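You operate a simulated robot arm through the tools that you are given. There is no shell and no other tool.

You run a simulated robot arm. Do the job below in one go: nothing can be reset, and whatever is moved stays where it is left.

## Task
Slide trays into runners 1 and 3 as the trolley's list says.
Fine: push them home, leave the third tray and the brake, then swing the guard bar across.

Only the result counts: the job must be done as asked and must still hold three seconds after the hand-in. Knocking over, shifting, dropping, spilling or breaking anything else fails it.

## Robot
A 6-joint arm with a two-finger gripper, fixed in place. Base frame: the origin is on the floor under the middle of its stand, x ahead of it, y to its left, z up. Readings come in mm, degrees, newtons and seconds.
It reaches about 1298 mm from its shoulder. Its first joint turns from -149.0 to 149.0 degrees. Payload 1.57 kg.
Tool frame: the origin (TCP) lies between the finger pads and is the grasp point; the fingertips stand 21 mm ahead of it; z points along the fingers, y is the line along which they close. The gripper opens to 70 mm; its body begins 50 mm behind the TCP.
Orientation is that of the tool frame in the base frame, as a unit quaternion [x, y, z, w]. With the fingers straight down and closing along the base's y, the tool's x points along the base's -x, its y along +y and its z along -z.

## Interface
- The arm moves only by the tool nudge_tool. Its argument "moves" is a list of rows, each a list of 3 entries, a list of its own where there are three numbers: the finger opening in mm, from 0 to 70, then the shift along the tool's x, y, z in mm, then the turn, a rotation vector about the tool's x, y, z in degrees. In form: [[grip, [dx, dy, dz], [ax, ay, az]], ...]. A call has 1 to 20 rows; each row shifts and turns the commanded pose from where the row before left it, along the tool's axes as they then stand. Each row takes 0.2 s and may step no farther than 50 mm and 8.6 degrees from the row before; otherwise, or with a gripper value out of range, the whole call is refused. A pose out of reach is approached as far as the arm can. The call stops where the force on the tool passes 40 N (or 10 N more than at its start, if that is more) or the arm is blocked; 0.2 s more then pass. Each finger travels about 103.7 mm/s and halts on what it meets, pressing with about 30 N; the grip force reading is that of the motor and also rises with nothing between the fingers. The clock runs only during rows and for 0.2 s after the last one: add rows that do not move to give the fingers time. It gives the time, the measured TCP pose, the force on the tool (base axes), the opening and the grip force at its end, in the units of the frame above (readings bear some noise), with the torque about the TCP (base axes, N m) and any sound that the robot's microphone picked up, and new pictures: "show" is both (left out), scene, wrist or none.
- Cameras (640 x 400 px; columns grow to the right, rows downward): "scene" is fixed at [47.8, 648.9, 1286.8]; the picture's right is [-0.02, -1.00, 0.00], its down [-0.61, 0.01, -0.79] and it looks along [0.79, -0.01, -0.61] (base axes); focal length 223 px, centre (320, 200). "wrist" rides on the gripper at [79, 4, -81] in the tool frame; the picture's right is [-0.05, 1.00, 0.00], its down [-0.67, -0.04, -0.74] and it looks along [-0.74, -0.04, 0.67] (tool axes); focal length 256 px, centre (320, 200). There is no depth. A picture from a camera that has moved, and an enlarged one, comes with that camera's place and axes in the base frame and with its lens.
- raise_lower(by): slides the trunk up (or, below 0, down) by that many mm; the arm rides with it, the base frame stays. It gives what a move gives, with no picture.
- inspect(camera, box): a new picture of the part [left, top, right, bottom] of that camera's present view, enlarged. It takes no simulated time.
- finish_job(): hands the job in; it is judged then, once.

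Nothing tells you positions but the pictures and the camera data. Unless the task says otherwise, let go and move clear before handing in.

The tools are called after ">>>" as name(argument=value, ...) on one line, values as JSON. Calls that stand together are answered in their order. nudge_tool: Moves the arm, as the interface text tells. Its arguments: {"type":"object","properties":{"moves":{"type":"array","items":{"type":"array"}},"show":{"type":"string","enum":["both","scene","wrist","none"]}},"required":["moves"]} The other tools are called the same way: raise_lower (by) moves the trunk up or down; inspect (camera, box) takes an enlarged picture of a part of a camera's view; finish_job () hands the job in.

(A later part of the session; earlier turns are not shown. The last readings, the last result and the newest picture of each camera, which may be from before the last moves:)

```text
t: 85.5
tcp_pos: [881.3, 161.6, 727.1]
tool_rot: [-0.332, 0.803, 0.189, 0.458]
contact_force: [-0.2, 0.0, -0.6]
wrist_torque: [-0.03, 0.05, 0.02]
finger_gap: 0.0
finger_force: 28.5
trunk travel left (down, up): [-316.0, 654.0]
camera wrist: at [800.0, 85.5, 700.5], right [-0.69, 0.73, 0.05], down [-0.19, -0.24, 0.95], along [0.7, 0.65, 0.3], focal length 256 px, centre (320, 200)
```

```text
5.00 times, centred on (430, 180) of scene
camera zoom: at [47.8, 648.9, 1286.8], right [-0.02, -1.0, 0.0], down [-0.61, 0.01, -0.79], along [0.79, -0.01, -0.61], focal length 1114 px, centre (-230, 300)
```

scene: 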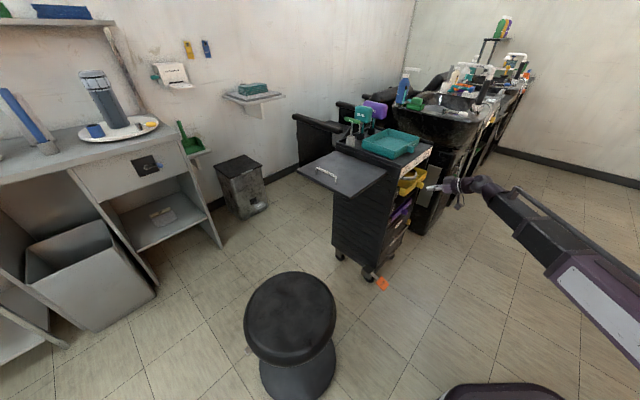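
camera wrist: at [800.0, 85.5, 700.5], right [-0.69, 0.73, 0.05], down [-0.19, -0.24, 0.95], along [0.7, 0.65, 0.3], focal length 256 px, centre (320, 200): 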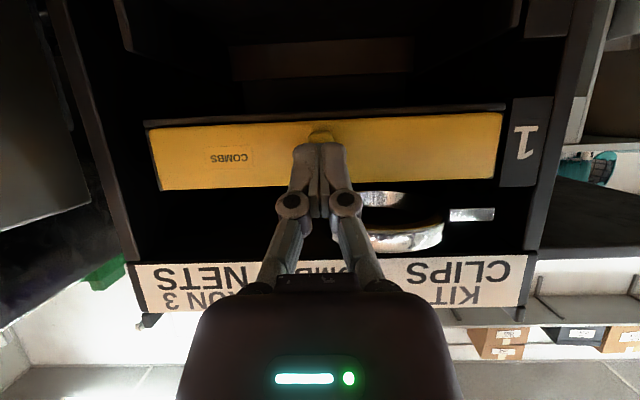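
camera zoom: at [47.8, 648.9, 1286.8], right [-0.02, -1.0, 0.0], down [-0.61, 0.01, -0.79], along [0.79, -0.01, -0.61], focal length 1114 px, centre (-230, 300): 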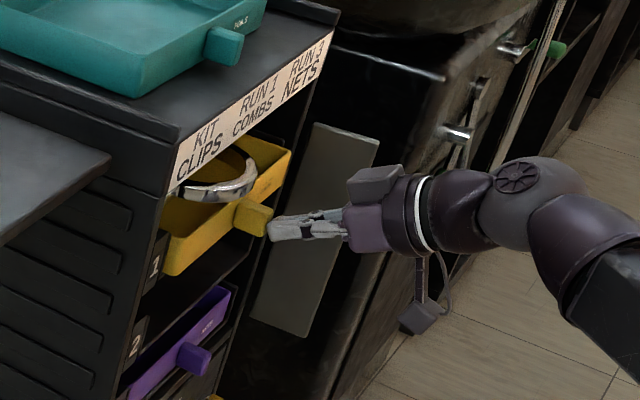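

The knob is being pushed and the tray is sliding in. I'll continue in small steps until it stops.

>>> nudge_tool(moves=[[0, [-2, 0, 3.46], [0, 0, 0]], [0, [-2, 0, 3.46], [0, 0, 0]]], show="none")

>>> nudge_tool(moves=[[0, [-1.5, 0, 2.6], [0, 0, 0]], [0, [-1.5, 0, 2.6], [0, 0, 0]]], show="wrist")

```text
t: 86.1
tcp_pos: [885.8, 166.8, 726.1]
tool_rot: [-0.333, 0.802, 0.19, 0.458]
contact_force: [-0.2, 0.0, 0.3]
wrist_torque: [0.01, -0.03, 0.0]
finger_gap: 0.2
finger_force: 28.4
trunk travel left (down, up): [-316.0, 654.0]
```

```text
t: 86.7
tcp_pos: [891.2, 171.7, 726.9]
tool_rot: [-0.332, 0.803, 0.189, 0.458]
contact_force: [-0.5, -0.2, -0.3]
wrist_torque: [-0.01, -0.01, 0.02]
finger_gap: 5.9
finger_force: 28.1
trunk travel left (down, up): [-316.0, 654.0]
camera wrist: at [810.6, 95.1, 700.5], right [-0.69, 0.73, 0.05], down [-0.19, -0.24, 0.95], along [0.7, 0.65, 0.3], focal length 256 px, centre (320, 200)
```

wrist: 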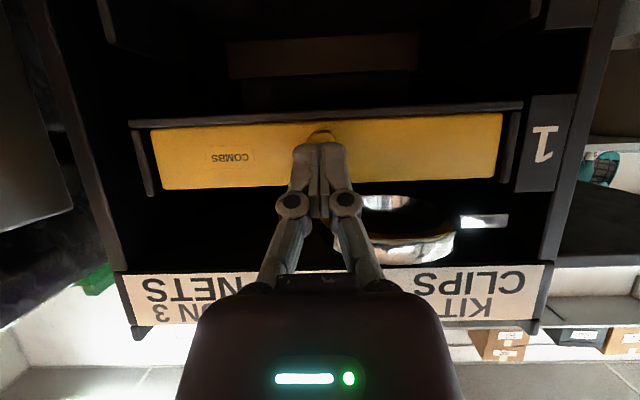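

The knob began wedging between the closed fingertips. The tray is nearly flush. I'll back off, open the fingers to straddle the knob, and push evenly on the tray's front wall.

>>> nudge_tool(moves=[[0, [6, 0, -10.4], [0, 0, 0]], [0, [6, 0, -10.4], [0, 0, 0]], [25, [0, 0, 0], [0, 0, 0]], [40, [0, 0, 0], [0, 0, 0]], [40, [0, 0, 0], [0, 0, 0]]], show="wrist")

>>> inspect(camera="wrist", box=[100, 60, 560, 280])

>>> inspect(camera="scene", box=[380, 140, 480, 220])

```text
t: 87.9
tcp_pos: [874.8, 153.9, 726.5]
tool_rot: [-0.332, 0.803, 0.189, 0.457]
contact_force: [-0.6, -0.4, 0.2]
wrist_torque: [-0.01, -0.04, 0.0]
finger_gap: 39.9
finger_force: 0.1
trunk travel left (down, up): [-316.0, 654.0]
camera wrist: at [793.4, 78.1, 700.5], right [-0.69, 0.73, 0.05], down [-0.19, -0.24, 0.95], along [0.7, 0.65, 0.3], focal length 256 px, centre (320, 200)
```

wrist: 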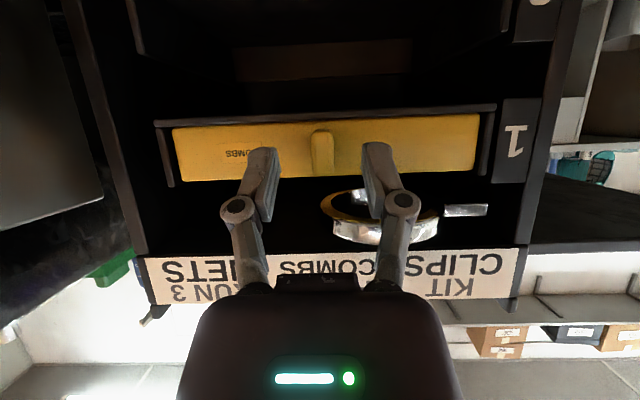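

```text
1.39 times, centred on (330, 170) of wrist
camera zoom: at [793.4, 78.1, 700.5], right [-0.69, 0.73, 0.05], down [-0.19, -0.24, 0.95], along [0.7, 0.65, 0.3], focal length 356 px, centre (306, 242)
```

zoom: 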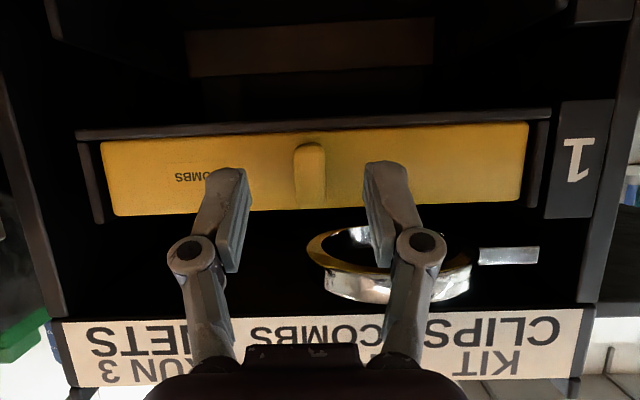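

```text
5.00 times, centred on (430, 180) of scene
camera zoom: at [47.8, 648.9, 1286.8], right [-0.02, -1.0, 0.0], down [-0.61, 0.01, -0.79], along [0.79, -0.01, -0.61], focal length 1114 px, centre (-230, 300)
```

zoom: 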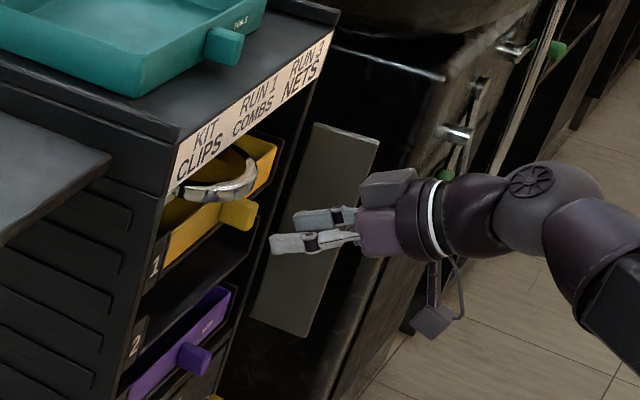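

>>> nudge_tool(moves=[[40, [-5, 0.5, 8.66], [0, 0, 0]], [40, [-5, 0.5, 8.66], [0, 0, 0]], [40, [-5, 0, 8.66], [0, 0, 0]], [40, [-5, 0, 8.66], [0, 0, 0]]], show="wrist")

>>> inspect(camera="wrist", box=[60, 60, 580, 280])

>>> inspect(camera="scene", box=[380, 140, 480, 220])

```text
t: 88.9
tcp_pos: [900.7, 182.9, 726.3]
tool_rot: [-0.333, 0.803, 0.189, 0.457]
contact_force: [-0.5, -0.1, -0.2]
wrist_torque: [-0.03, 0.0, -0.02]
finger_gap: 40.2
finger_force: 0.1
trunk travel left (down, up): [-316.0, 654.0]
camera wrist: at [819.9, 106.2, 700.5], right [-0.69, 0.73, 0.05], down [-0.19, -0.24, 0.95], along [0.7, 0.65, 0.3], focal length 256 px, centre (320, 200)
```

wrist: 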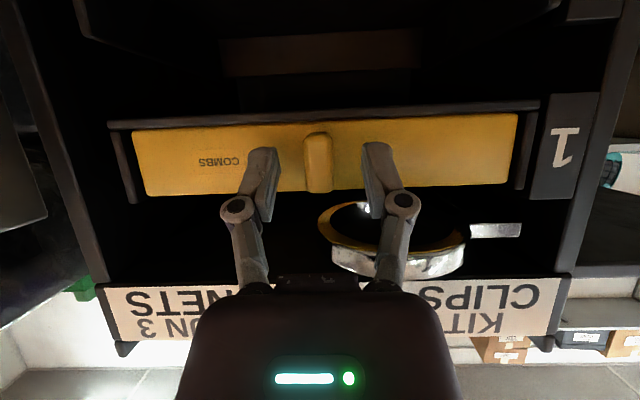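

```text
1.23 times, centred on (320, 170) of wrist
camera zoom: at [819.9, 106.2, 700.5], right [-0.69, 0.73, 0.05], down [-0.19, -0.24, 0.95], along [0.7, 0.65, 0.3], focal length 315 px, centre (320, 237)
```

zoom: 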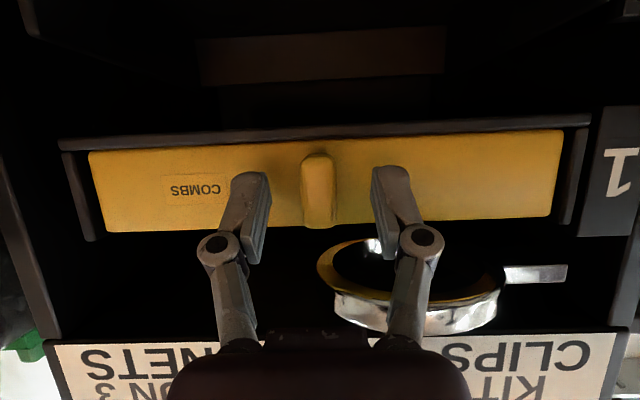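

```text
5.00 times, centred on (430, 180) of scene
camera zoom: at [47.8, 648.9, 1286.8], right [-0.02, -1.0, 0.0], down [-0.61, 0.01, -0.79], along [0.79, -0.01, -0.61], focal length 1114 px, centre (-230, 300)
```

zoom: 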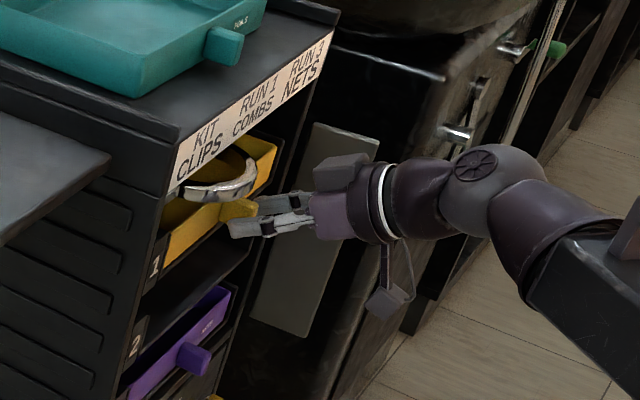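

>>> nudge_tool(moves=[[40, [-2, -0.4, 3.46], [0, 0, 0]], [40, [-2, -0.4, 3.46], [0, 0, 0]]], show="none")

>>> nudge_tool(moves=[[40, [-1.5, 0, 2.6], [0, 0, 0]], [40, [-1.5, 0, 2.6], [0, 0, 0]]], show="wrist")

```text
t: 89.5
tcp_pos: [907.8, 187.4, 725.8]
tool_rot: [-0.332, 0.803, 0.189, 0.457]
contact_force: [0.5, 0.4, 0.5]
wrist_torque: [-0.01, -0.01, -0.02]
finger_gap: 40.0
finger_force: 0.0
trunk travel left (down, up): [-316.0, 654.0]
```

```text
t: 90.1
tcp_pos: [912.3, 192.4, 726.2]
tool_rot: [-0.332, 0.803, 0.189, 0.457]
contact_force: [0.1, -0.6, -0.1]
wrist_torque: [0.02, 0.01, -0.01]
finger_gap: 39.8
finger_force: 0.1
trunk travel left (down, up): [-316.0, 654.0]
camera wrist: at [831.4, 115.5, 700.5], right [-0.69, 0.73, 0.05], down [-0.19, -0.24, 0.95], along [0.7, 0.65, 0.3], focal length 256 px, centre (320, 200)
```

wrist: 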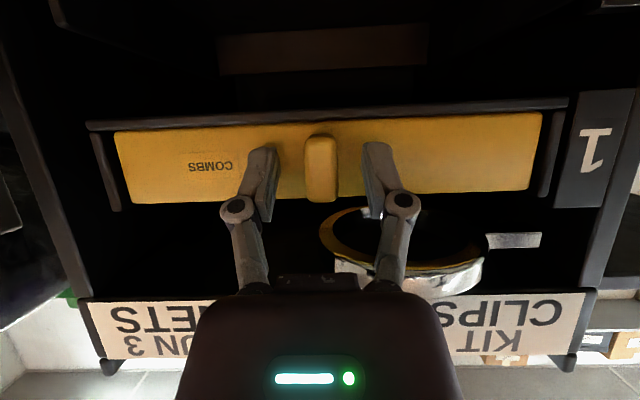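

>>> nudge_tool(moves=[[40, [-1.5, 0, 2.6], [0, 0, 0]], [40, [0, 0, 0], [0, 0, 0]]], show="none")

>>> nudge_tool(moves=[[40, [-1.5, 0, 2.6], [0, 0, 0]], [40, [0, 0, 0], [0, 0, 0]]], show="none")

```text
t: 90.7
tcp_pos: [914.9, 192.2, 726.1]
tool_rot: [-0.333, 0.803, 0.19, 0.456]
contact_force: [-4.0, -3.3, -0.3]
wrist_torque: [-0.02, 0.01, -0.02]
finger_gap: 40.2
finger_force: 0.0
trunk travel left (down, up): [-316.0, 654.0]
```

```text
t: 91.3
tcp_pos: [916.1, 193.2, 727.6]
tool_rot: [-0.332, 0.802, 0.189, 0.459]
contact_force: [-24.1, -23.8, -2.4]
wrist_torque: [-0.09, 0.11, 0.04]
finger_gap: 41.2
finger_force: 0.6
trunk travel left (down, up): [-316.0, 654.0]
```

COMBS met a firm stop (34 N), so it's home. I'll back out and look at the whole front and the guard bar.

>>> nudge_tool(moves=[[40, [5, 0, -8.66], [0, 0, 0]], [40, [10, 0, -17.3], [0, 0, 0]], [40, [18, 0, -31], [0, 0, 0]], [40, [18, 0, -31], [0, 0, 0]], [40, [18, 0, -31], [0, 0, 0]], [40, [18, 0, -31], [0, 0, 0]], [40, [18, 0, -31], [0, 0, 0]]], show="both")

>>> inspect(camera="scene", box=[370, 130, 470, 230])

>>> inspect(camera="wrist", box=[80, 0, 480, 250])

```text
t: 92.9
tcp_pos: [768.6, 49.7, 728.1]
tool_rot: [-0.333, 0.802, 0.19, 0.458]
contact_force: [-0.6, 0.8, 0.0]
wrist_torque: [-0.01, -0.05, -0.03]
finger_gap: 39.9
finger_force: 0.1
trunk travel left (down, up): [-316.0, 654.0]
camera wrist: at [687.5, -26.9, 700.6], right [-0.69, 0.73, 0.05], down [-0.19, -0.24, 0.95], along [0.7, 0.65, 0.3], focal length 256 px, centre (320, 200)
```

scene: 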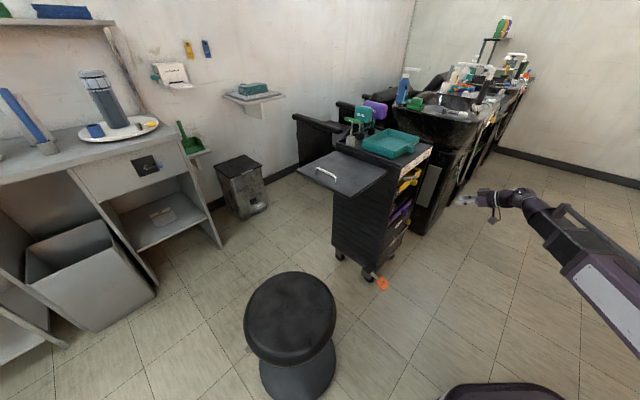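
wrist: 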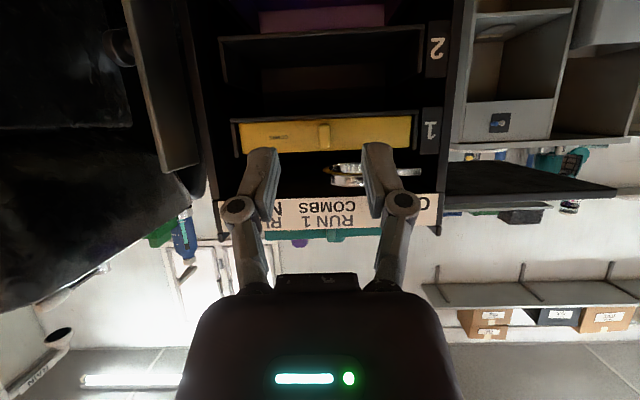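

```text
4.00 times, centred on (420, 180) of scene
camera zoom: at [47.8, 648.9, 1286.8], right [-0.02, -1.0, 0.0], down [-0.61, 0.01, -0.79], along [0.79, -0.01, -0.61], focal length 891 px, centre (-80, 280)
```

zoom: 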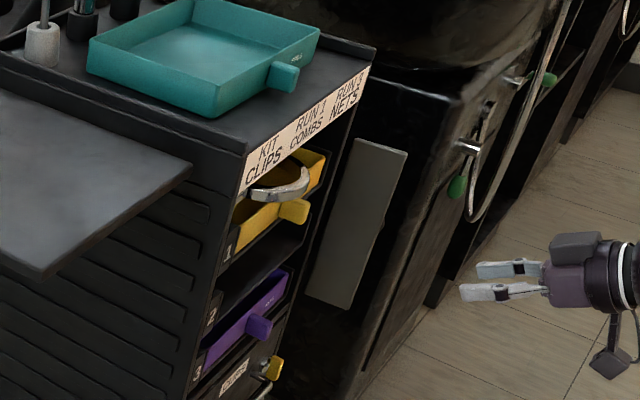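

```text
1.60 times, centred on (280, 125) of wrist
camera zoom: at [687.5, -26.9, 700.6], right [-0.69, 0.73, 0.05], down [-0.19, -0.24, 0.95], along [0.7, 0.65, 0.3], focal length 410 px, centre (384, 320)
```

zoom: 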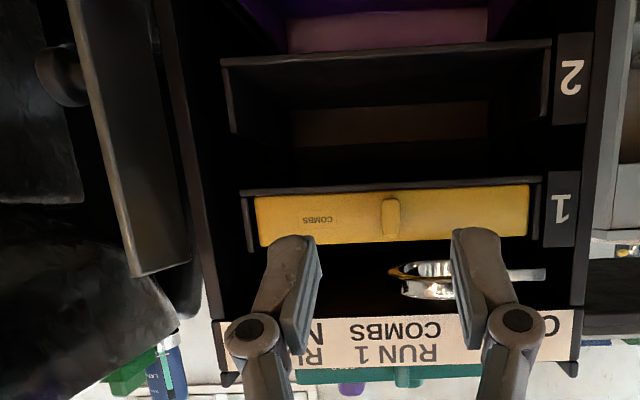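

Both trays are home. The guard bar stands open at l ≈ -680 (n 732–790, z 502–745), with a round knob on its outer side near (n 743, z 626). I'll shift right to see how much room there is beside it.

>>> nudge_tool(moves=[[40, [0, -40, 0], [0, 0, 0]], [40, [0, -40, 0], [0, 0, 0]], [20, [0, -40, 0], [0, 0, 0]], [0, [0, -40, 0], [0, 0, 0]], [0, [0, -20, 0], [0, 0, 0]]], show="both")

>>> inspect(camera="wrist", box=[150, 0, 470, 200])

>>> inspect(camera="scene", box=[400, 130, 500, 230])

```text
t: 94.1
tcp_pos: [897.7, -77.5, 726.1]
tool_rot: [-0.333, 0.802, 0.19, 0.458]
contact_force: [-0.2, -0.2, 0.2]
wrist_torque: [0.0, -0.01, 0.03]
finger_gap: 0.0
finger_force: 28.5
trunk travel left (down, up): [-316.0, 654.0]
camera wrist: at [816.6, -154.6, 700.5], right [-0.69, 0.73, 0.05], down [-0.19, -0.24, 0.95], along [0.7, 0.65, 0.3], focal length 256 px, centre (320, 200)
```

scene: 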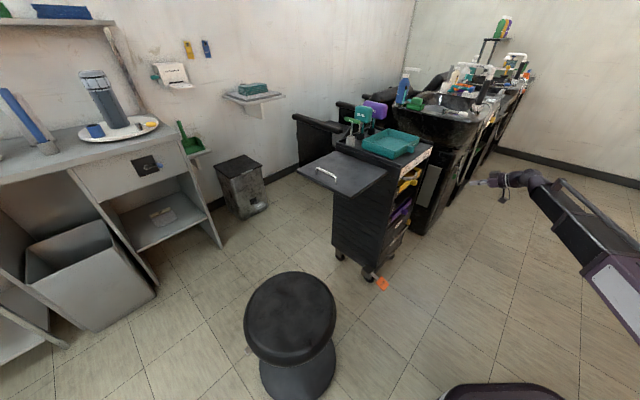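
wrist: 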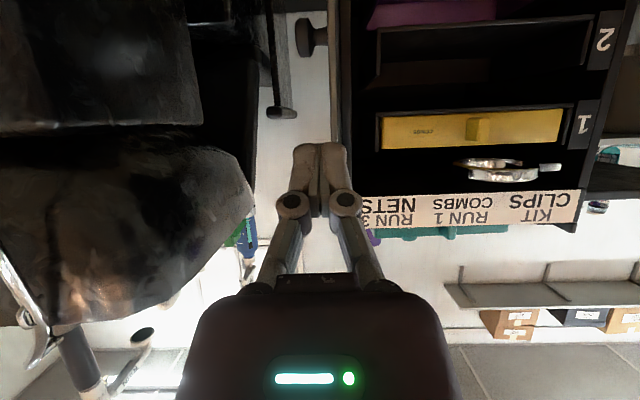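

```text
2.00 times, centred on (310, 100) of wrist
camera zoom: at [816.6, -154.6, 700.5], right [-0.69, 0.73, 0.05], down [-0.19, -0.24, 0.95], along [0.7, 0.65, 0.3], focal length 512 px, centre (340, 400)
```

zoom: 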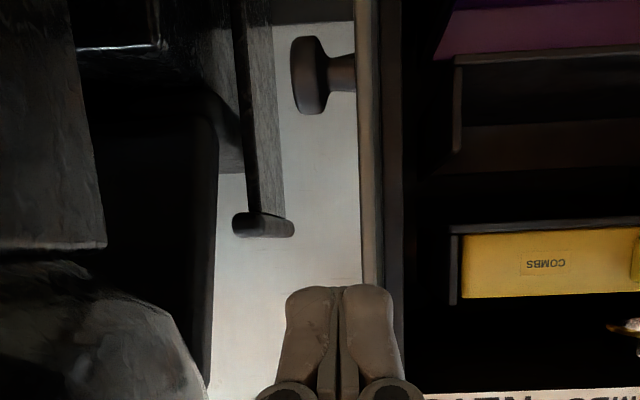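

```text
4.00 times, centred on (450, 180) of scene
camera zoom: at [47.8, 648.9, 1286.8], right [-0.02, -1.0, 0.0], down [-0.61, 0.01, -0.79], along [0.79, -0.01, -0.61], focal length 891 px, centre (-200, 280)
```

zoom: 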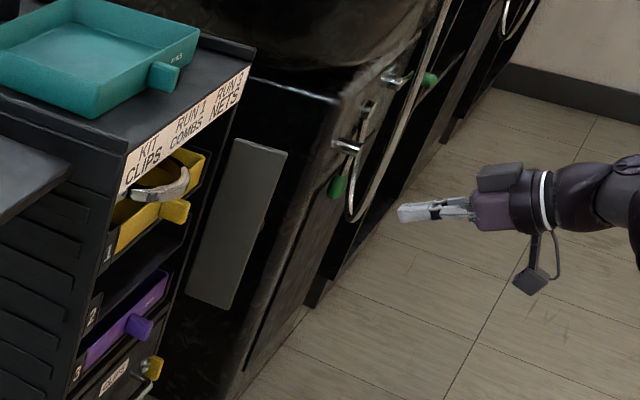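

There's plenty of free space right of the bar. Its outer face is at l ≈ -683 and the knob spans z 606–644. I'll push on the bar's outer face above the knob with the closed fingers, first lowering a little and moving further right.

>>> raise_lower(by=-26)

>>> nudge_tool(moves=[[0, [0, -20, 0], [0, 0, 0]], [0, [0, -18, 0], [0, 0, 0]], [0, [-12, 0, 20.8], [0, 0, 0]], [0, [-12, 0, 20.8], [0, 0, 0]], [0, [-12, 0, 20.8], [0, 0, 0]], [0, [-12, 0, 20.8], [0, 0, 0]]], show="both")

>>> inspect(camera="wrist", box=[200, 0, 520, 240])

>>> inspect(camera="scene", box=[400, 130, 500, 230])

```text
t: 94.8
tcp_pos: [898.6, -78.6, 701.5]
tool_rot: [-0.332, 0.803, 0.189, 0.459]
contact_force: [-0.3, 0.4, 0.0]
wrist_torque: [-0.01, 0.0, 0.01]
finger_gap: 0.0
finger_force: 28.9
trunk travel left (down, up): [-290.0, 680.0]
```

```text
t: 96.2
tcp_pos: [991.8, -37.2, 698.7]
tool_rot: [-0.333, 0.802, 0.189, 0.458]
contact_force: [-0.8, 0.1, 0.1]
wrist_torque: [-0.01, 0.0, 0.0]
finger_gap: 0.0
finger_force: 28.5
trunk travel left (down, up): [-290.0, 680.0]
camera wrist: at [910.3, -113.9, 674.4], right [-0.69, 0.73, 0.05], down [-0.19, -0.24, 0.95], along [0.7, 0.65, 0.3], focal length 256 px, centre (320, 200)
```

scene: 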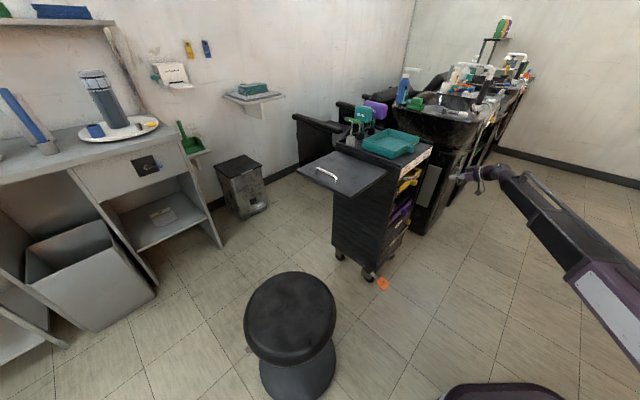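
wrist: 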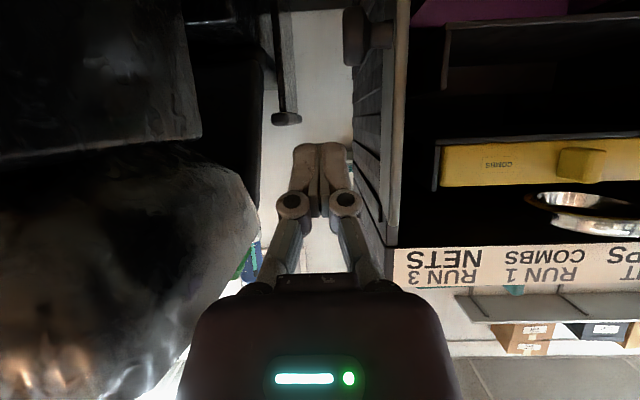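

```text
1.67 times, centred on (360, 120) of wrist
camera zoom: at [910.3, -113.9, 674.4], right [-0.69, 0.73, 0.05], down [-0.19, -0.24, 0.95], along [0.7, 0.65, 0.3], focal length 427 px, centre (253, 333)
```

zoom: 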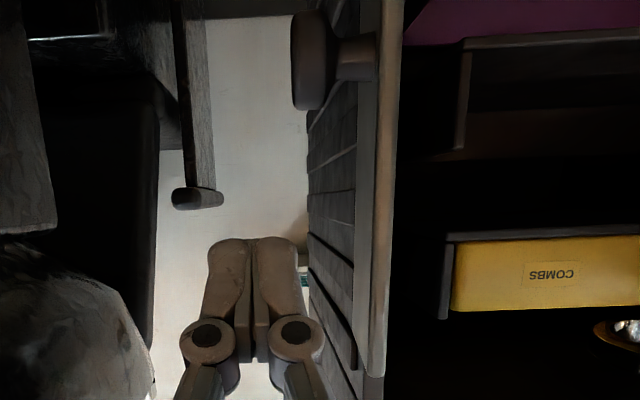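

```text
4.00 times, centred on (450, 180) of scene
camera zoom: at [47.8, 648.9, 1286.8], right [-0.02, -1.0, 0.0], down [-0.61, 0.01, -0.79], along [0.79, -0.01, -0.61], focal length 891 px, centre (-200, 280)
```

zoom: 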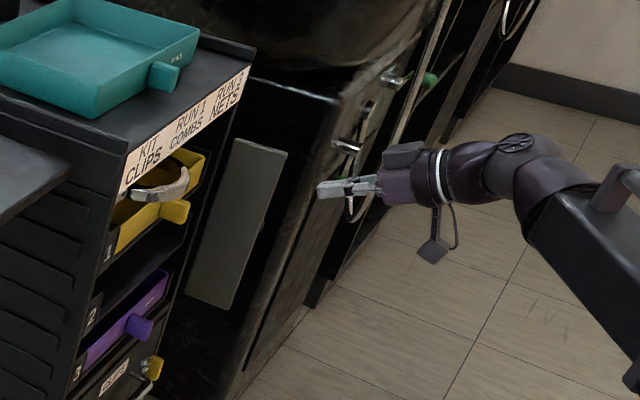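

The bar's outer face is clearly visible and my fingers are to its right. I'll go forward alongside it, then sweep left to start it swinging.

>>> nudge_tool(moves=[[0, [-10, 0, 17.3], [0, 0, 0]], [0, [-10, 0, 17.3], [0, 0, 0]], [0, [-10, 0, 17.3], [0, 0, 0]]], show="both")

>>> inspect(camera="wrist", box=[200, 0, 520, 240])

>>> inspect(camera="scene", box=[400, 130, 500, 230])

```text
t: 97.0
tcp_pos: [1034.6, 6.0, 699.8]
tool_rot: [-0.332, 0.803, 0.189, 0.458]
contact_force: [0.4, -0.2, 0.0]
wrist_torque: [0.0, 0.0, 0.02]
finger_gap: 0.0
finger_force: 28.1
trunk travel left (down, up): [-290.0, 680.0]
camera wrist: at [954.0, -70.4, 674.5], right [-0.69, 0.73, 0.05], down [-0.19, -0.24, 0.95], along [0.7, 0.65, 0.3], focal length 256 px, centre (320, 200)
```

scene: 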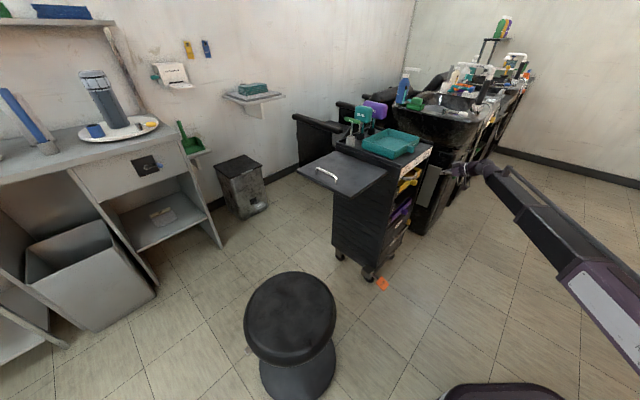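
wrist: 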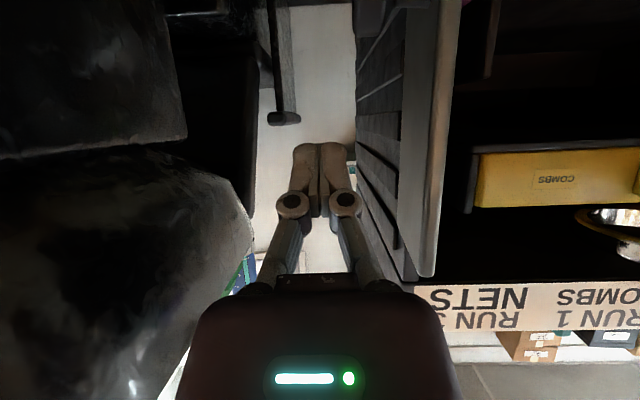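

```text
1.67 times, centred on (360, 120) of wrist
camera zoom: at [954.0, -70.4, 674.5], right [-0.69, 0.73, 0.05], down [-0.19, -0.24, 0.95], along [0.7, 0.65, 0.3], focal length 427 px, centre (253, 333)
```

zoom: 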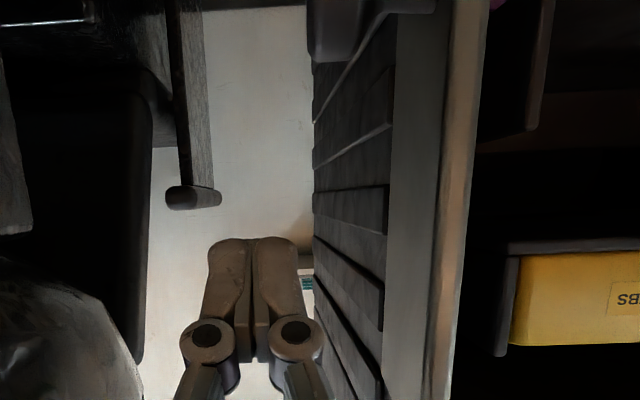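

```text
4.00 times, centred on (450, 180) of scene
camera zoom: at [47.8, 648.9, 1286.8], right [-0.02, -1.0, 0.0], down [-0.61, 0.01, -0.79], along [0.79, -0.01, -0.61], focal length 891 px, centre (-200, 280)
```

zoom: 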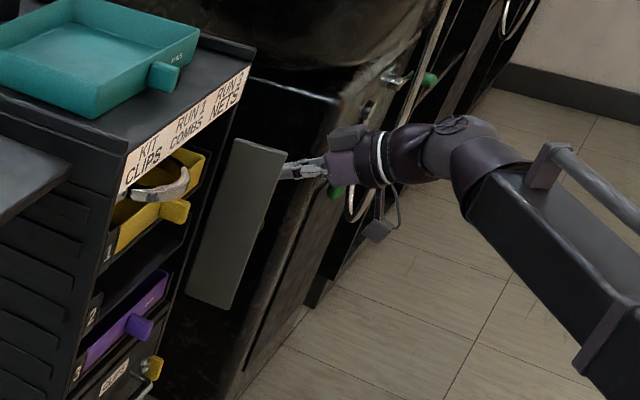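

The fingers are alongside the bar's outer face. I'll sweep left in small steps and watch it swing.

>>> nudge_tool(moves=[[0, [0, 10, 0], [0, 0, 0]], [0, [0, 10, 0], [0, 0, 0]], [0, [0, 10, 0], [0, 0, 0]], [0, [0, 10, 0], [0, 0, 0]]], show="wrist")

```text
t: 98.0
tcp_pos: [1006.4, 34.1, 698.9]
tool_rot: [-0.332, 0.803, 0.188, 0.458]
contact_force: [-0.1, -1.2, 0.0]
wrist_torque: [0.04, 0.02, 0.03]
finger_gap: 0.0
finger_force: 29.2
trunk travel left (down, up): [-290.0, 680.0]
camera wrist: at [925.0, -42.5, 674.4], right [-0.69, 0.73, 0.05], down [-0.19, -0.24, 0.95], along [0.7, 0.65, 0.3], focal length 256 px, centre (320, 200)
```

wrist: 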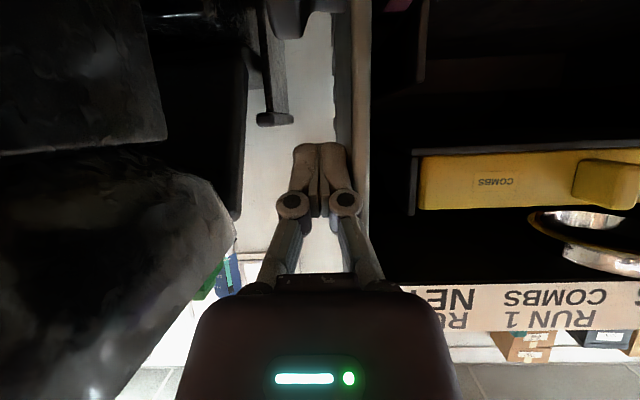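

>>> nudge_tool(moves=[[0, [0, 8, 0], [0, 0, 0]], [0, [0, 8, 0], [0, 0, 0]]], show="both")

>>> inspect(camera="scene", box=[400, 130, 500, 230])

>>> inspect(camera="wrist", box=[200, 0, 520, 240])

```text
t: 98.6
tcp_pos: [996.0, 45.2, 700.1]
tool_rot: [-0.333, 0.803, 0.189, 0.456]
contact_force: [-0.1, 0.7, -0.2]
wrist_torque: [0.0, -0.04, 0.01]
finger_gap: 0.2
finger_force: 28.3
trunk travel left (down, up): [-290.0, 680.0]
camera wrist: at [914.1, -30.3, 674.4], right [-0.69, 0.73, 0.05], down [-0.19, -0.24, 0.95], along [0.7, 0.65, 0.3], focal length 256 px, centre (320, 200)
```

scene: 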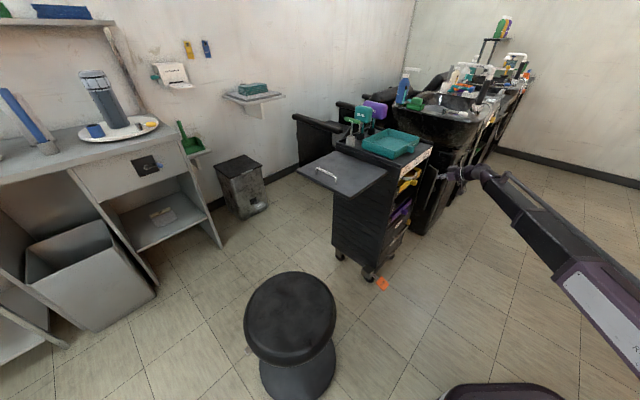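
wrist: 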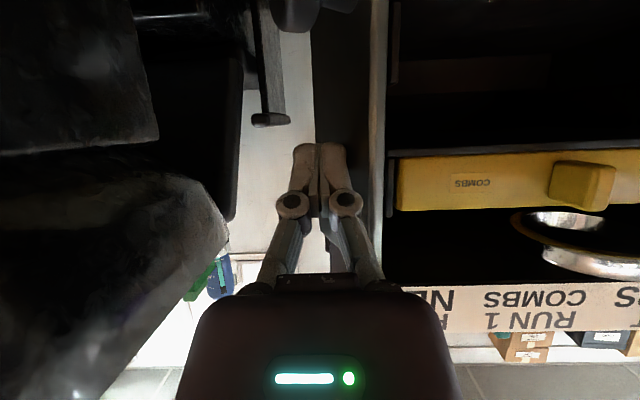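

```text
4.00 times, centred on (450, 180) of scene
camera zoom: at [47.8, 648.9, 1286.8], right [-0.02, -1.0, 0.0], down [-0.61, 0.01, -0.79], along [0.79, -0.01, -0.61], focal length 891 px, centre (-200, 280)
```

zoom: 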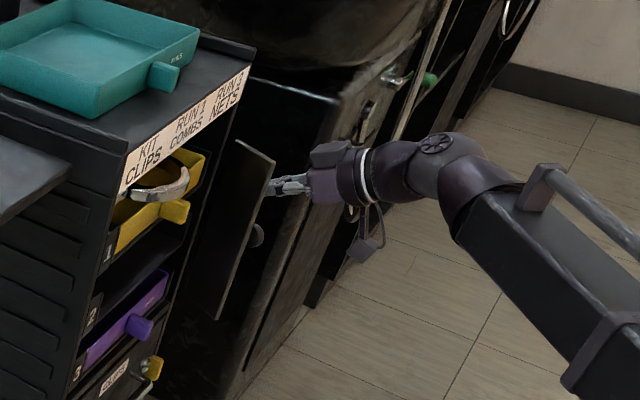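

```text
1.67 times, centred on (360, 120) of wrist
camera zoom: at [914.1, -30.3, 674.4], right [-0.69, 0.73, 0.05], down [-0.19, -0.24, 0.95], along [0.7, 0.65, 0.3], focal length 427 px, centre (253, 333)
```

zoom: 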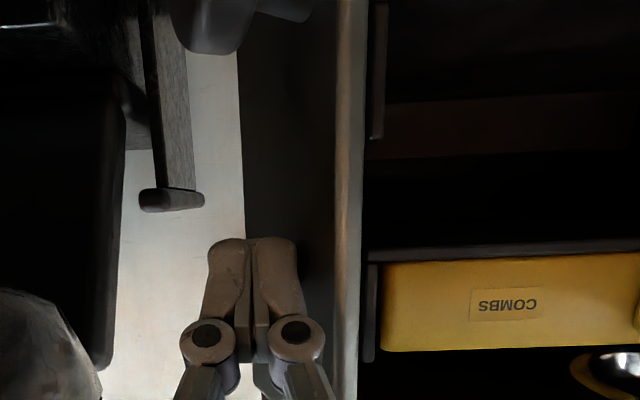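

The bar is swinging freely, about 30° so far. I'll keep sweeping left and then inward.

>>> nudge_tool(moves=[[0, [0, 8, 0], [0, 0, 0]], [0, [0, 8, 0], [0, 0, 0]], [0, [0, 8, 0], [0, 0, 0]]], show="wrist")

>>> inspect(camera="scene", box=[400, 130, 500, 230])

>>> inspect(camera="wrist", box=[200, 0, 520, 240])

```text
t: 99.4
tcp_pos: [977.6, 63.1, 699.8]
tool_rot: [-0.332, 0.803, 0.189, 0.457]
contact_force: [0.0, -0.4, 0.5]
wrist_torque: [-0.02, 0.01, 0.02]
finger_gap: 0.0
finger_force: 28.4
trunk travel left (down, up): [-290.0, 680.0]
camera wrist: at [896.5, -13.5, 674.4], right [-0.69, 0.73, 0.05], down [-0.19, -0.24, 0.95], along [0.7, 0.65, 0.3], focal length 256 px, centre (320, 200)
```

wrist: 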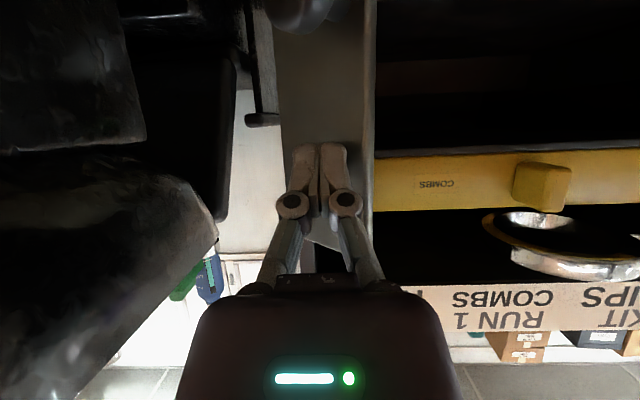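

```text
4.00 times, centred on (450, 180) of scene
camera zoom: at [47.8, 648.9, 1286.8], right [-0.02, -1.0, 0.0], down [-0.61, 0.01, -0.79], along [0.79, -0.01, -0.61], focal length 891 px, centre (-200, 280)
```

zoom: 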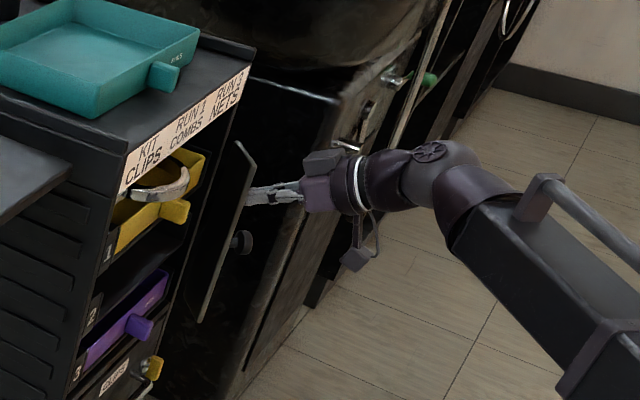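

```text
1.67 times, centred on (360, 120) of wrist
camera zoom: at [896.5, -13.5, 674.4], right [-0.69, 0.73, 0.05], down [-0.19, -0.24, 0.95], along [0.7, 0.65, 0.3], focal length 427 px, centre (253, 333)
```

zoom: 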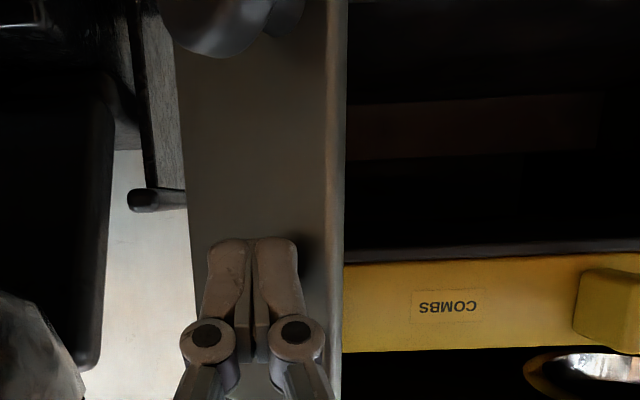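

>>> nudge_tool(moves=[[0, [-3, 4, 5.2], [0, 0, 0]], [0, [-3, 4, 5.2], [0, 0, 0]], [0, [-3, 2, 5.2], [0, 0, 0]]], show="wrist")

>>> inspect(camera="scene", box=[400, 130, 500, 230])

>>> inspect(camera="wrist", box=[200, 0, 520, 240])

```text
t: 100.2
tcp_pos: [984.0, 81.6, 699.7]
tool_rot: [-0.333, 0.804, 0.189, 0.456]
contact_force: [-0.1, 0.0, -0.9]
wrist_torque: [0.03, 0.0, 0.02]
finger_gap: 0.0
finger_force: 28.5
trunk travel left (down, up): [-290.0, 680.0]
camera wrist: at [902.7, 5.9, 674.4], right [-0.69, 0.73, 0.05], down [-0.19, -0.24, 0.95], along [0.7, 0.65, 0.3], focal length 256 px, centre (320, 200)
```

wrist: 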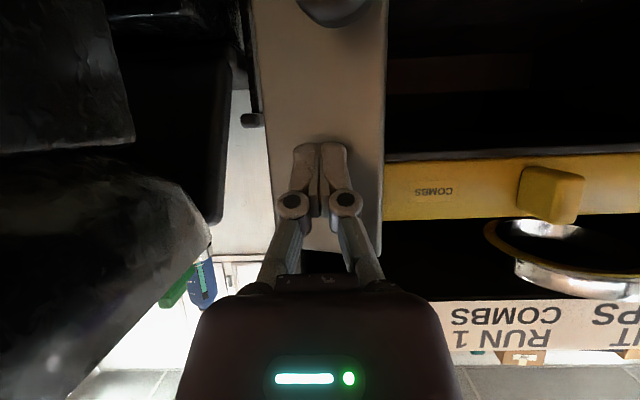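

```text
4.00 times, centred on (450, 180) of scene
camera zoom: at [47.8, 648.9, 1286.8], right [-0.02, -1.0, 0.0], down [-0.61, 0.01, -0.79], along [0.79, -0.01, -0.61], focal length 891 px, centre (-200, 280)
```

zoom: 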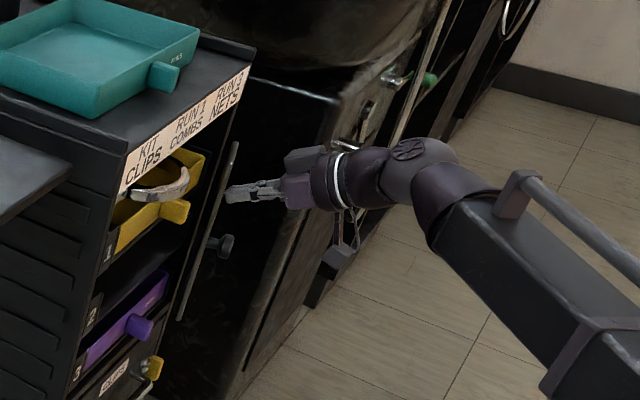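

```text
1.67 times, centred on (360, 120) of wrist
camera zoom: at [902.7, 5.9, 674.4], right [-0.69, 0.73, 0.05], down [-0.19, -0.24, 0.95], along [0.7, 0.65, 0.3], focal length 427 px, centre (253, 333)
```

zoom: 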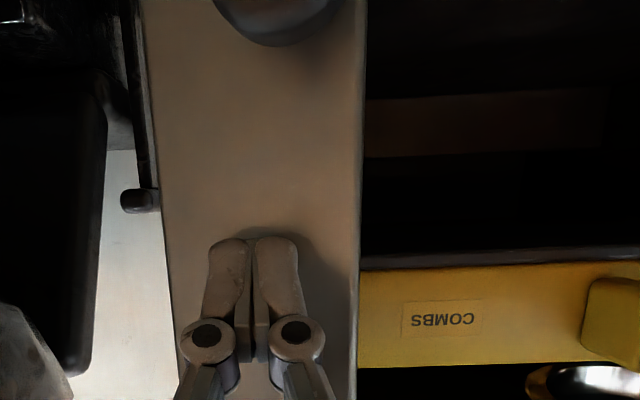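

The bar is about 70° round. I'll press it the rest of the way in small steps until it meets its stop.

>>> nudge_tool(moves=[[0, [-2.5, 1, 4.33], [0, 0, 0]], [0, [-2.5, 1, 4.33], [0, 0, 0]]], show="none")

>>> nudge_tool(moves=[[0, [-2, 0, 3.46], [0, 0, 0]], [0, [0, 0, 0], [0, 0, 0]]], show="wrist")

>>> inspect(camera="scene", box=[400, 130, 500, 230])

```text
t: 100.8
tcp_pos: [990.1, 92.1, 700.0]
tool_rot: [-0.332, 0.804, 0.188, 0.457]
contact_force: [-0.2, 0.4, -0.6]
wrist_torque: [0.02, 0.04, 0.0]
finger_gap: 0.0
finger_force: 28.6
trunk travel left (down, up): [-290.0, 680.0]
```

```text
t: 101.4
tcp_pos: [990.8, 91.8, 700.2]
tool_rot: [-0.334, 0.803, 0.189, 0.456]
contact_force: [-21.9, -16.9, -6.9]
wrist_torque: [-0.25, 0.16, 0.08]
finger_gap: 6.3
finger_force: 28.9
trunk travel left (down, up): [-290.0, 680.0]
camera wrist: at [909.2, 15.8, 674.7], right [-0.69, 0.73, 0.04], down [-0.19, -0.24, 0.95], along [0.7, 0.65, 0.3], focal length 256 px, centre (320, 200)
```

wrist: 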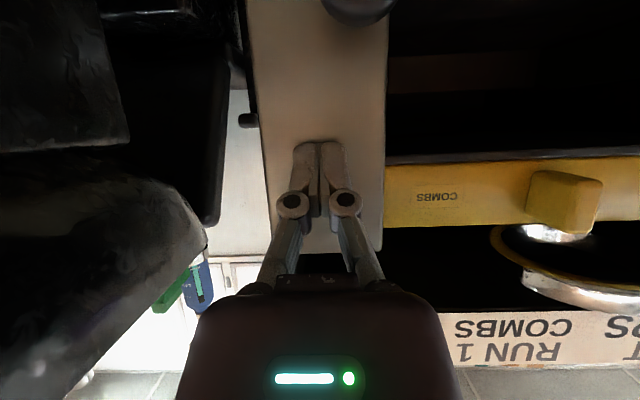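

```text
4.00 times, centred on (450, 180) of scene
camera zoom: at [47.8, 648.9, 1286.8], right [-0.02, -1.0, 0.0], down [-0.61, 0.01, -0.79], along [0.79, -0.01, -0.61], focal length 891 px, centre (-200, 280)
```

zoom: 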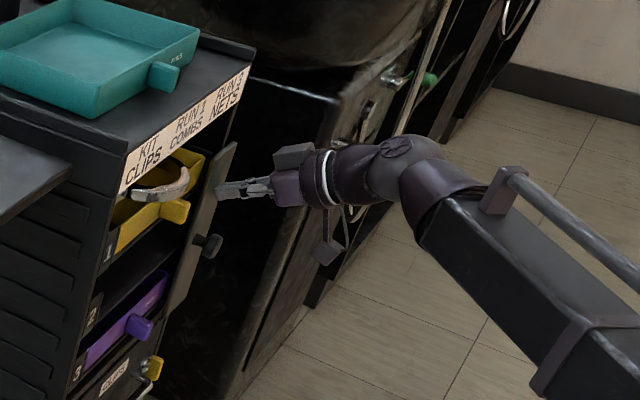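

The bar met a firm stop (about 28 N). I'll back off and check that it stays closed.

>>> nudge_tool(moves=[[0, [5, 0, -8.66], [0, 0, 0]], [0, [10, 0, -17.3], [0, 0, 0]], [0, [15, 0, -26], [0, 0, 0]], [0, [15, 0, -26], [0, 0, 0]], [0, [15, 0, -26], [0, 0, 0]], [0, [15, 0, -26], [0, 0, 0]], [0, [15, 10, -26], [0, 0, 0]]], show="both")

>>> inspect(camera="wrist", box=[180, 0, 500, 220])

>>> inspect(camera="scene", box=[380, 130, 460, 210])

```text
t: 103.0
tcp_pos: [857.8, -29.3, 700.0]
tool_rot: [-0.332, 0.802, 0.19, 0.458]
contact_force: [0.6, 0.2, 0.3]
wrist_torque: [0.0, 0.02, -0.01]
finger_gap: 0.1
finger_force: 28.5
trunk travel left (down, up): [-290.0, 680.0]
camera wrist: at [776.8, -104.4, 674.4], right [-0.69, 0.73, 0.05], down [-0.19, -0.24, 0.95], along [0.7, 0.65, 0.3], focal length 256 px, centre (320, 200)
```

scene: 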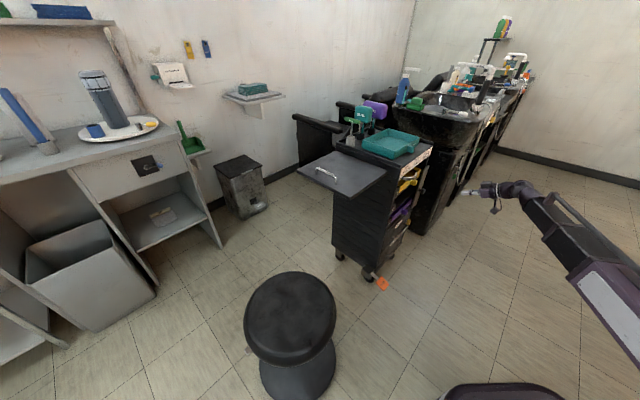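
wrist: 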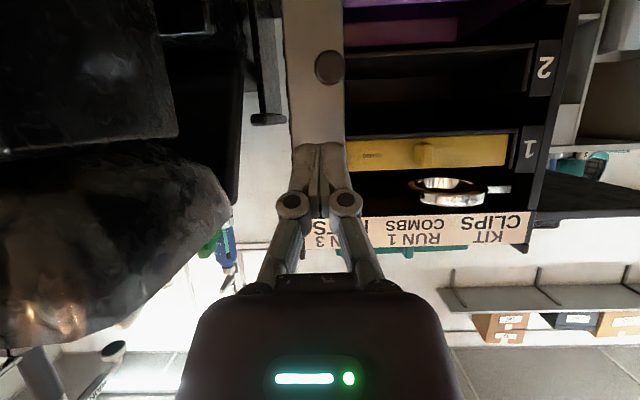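

```text
1.82 times, centred on (340, 110) of wrist
camera zoom: at [776.8, -104.4, 674.4], right [-0.69, 0.73, 0.05], down [-0.19, -0.24, 0.95], along [0.7, 0.65, 0.3], focal length 465 px, centre (284, 364)
```

zoom: 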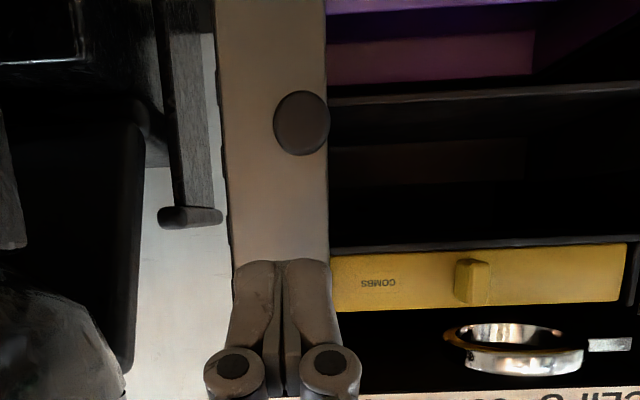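

```text
5.00 times, centred on (420, 170) of scene
camera zoom: at [47.8, 648.9, 1286.8], right [-0.02, -1.0, 0.0], down [-0.61, 0.01, -0.79], along [0.79, -0.01, -0.61], focal length 1114 px, centre (-180, 350)
```

zoom: 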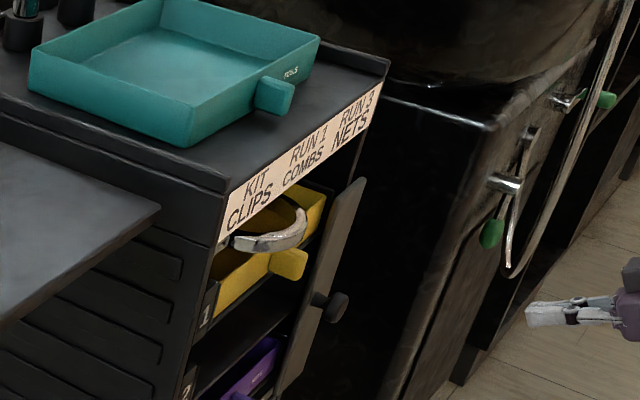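

>>> inspect(camera="scene", box=[405, 150, 445, 190])

>>> inspect(camera="scene", box=[385, 170, 435, 220])

>>> inspect(camera="wrist", box=[270, 0, 370, 160])

```text
10.00 times, centred on (425, 170) of scene
camera zoom: at [47.8, 648.9, 1286.8], right [-0.02, -1.0, 0.0], down [-0.61, 0.01, -0.79], along [0.79, -0.01, -0.61], focal length 2227 px, centre (-730, 500)
```

zoom: 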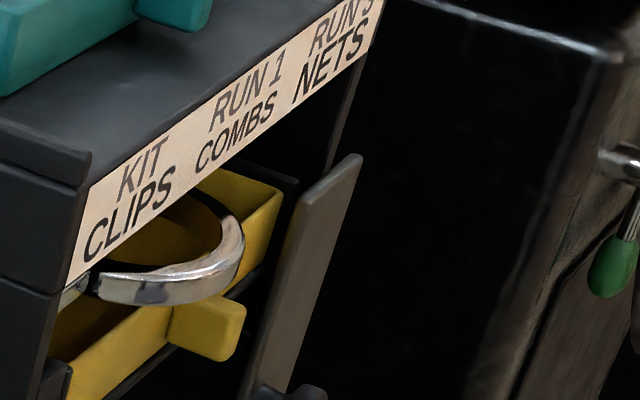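

```text
8.00 times, centred on (410, 195) of scene
camera zoom: at [47.8, 648.9, 1286.8], right [-0.02, -1.0, 0.0], down [-0.61, 0.01, -0.79], along [0.79, -0.01, -0.61], focal length 1782 px, centre (-400, 240)
```

zoom: 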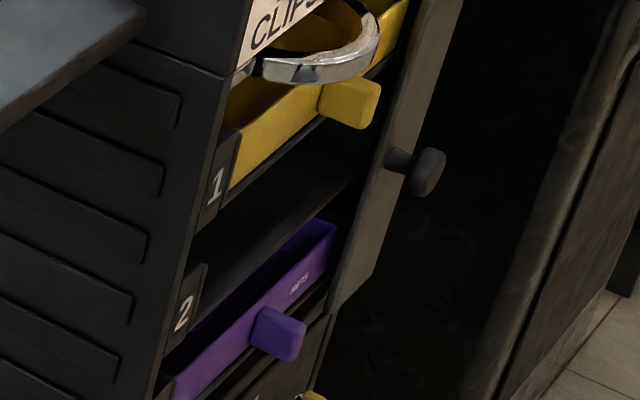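

```text
2.50 times, centred on (320, 80) of wrist
camera zoom: at [776.8, -104.4, 674.4], right [-0.69, 0.73, 0.05], down [-0.19, -0.24, 0.95], along [0.7, 0.65, 0.3], focal length 640 px, centre (320, 500)
```

zoom: 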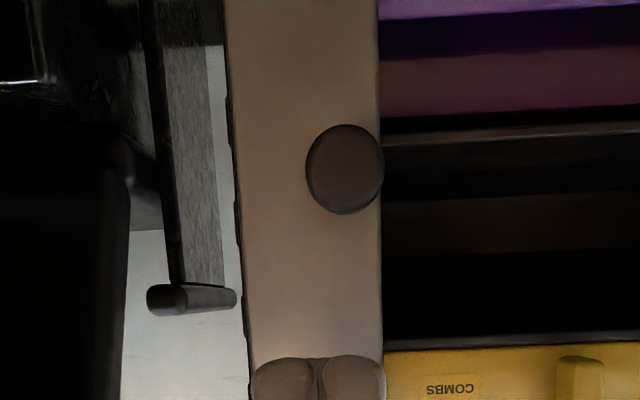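

The guard bar is fully across, parallel to the front, and staying put. To be sure NETS is as fully home as COMBS, I'll give it one straddled push like the other, staying clear of the bar.

>>> nudge_tool(moves=[[20, [0, 30, 0], [0, 0, 0]], [40, [0, 30, 0], [0, 0, 0]], [40, [0, 30, 0], [0, 0, 0]], [40, [0, 28.5, 0], [0, 0, 0]]], show="none")

```text
t: 104.0
tcp_pos: [774.7, 55.7, 700.9]
tool_rot: [-0.332, 0.803, 0.189, 0.458]
contact_force: [0.9, 0.0, -0.2]
wrist_torque: [0.03, -0.02, 0.03]
finger_gap: 40.0
finger_force: 0.0
trunk travel left (down, up): [-290.0, 680.0]
```

>>> raise_lower(by=-147)

```text
t: 105.7
tcp_pos: [775.7, 55.9, 552.9]
tool_rot: [-0.333, 0.803, 0.189, 0.457]
contact_force: [0.4, 0.2, -0.2]
wrist_torque: [-0.01, -0.03, -0.04]
finger_gap: 40.0
finger_force: 0.1
trunk travel left (down, up): [-143.0, 827.0]
```

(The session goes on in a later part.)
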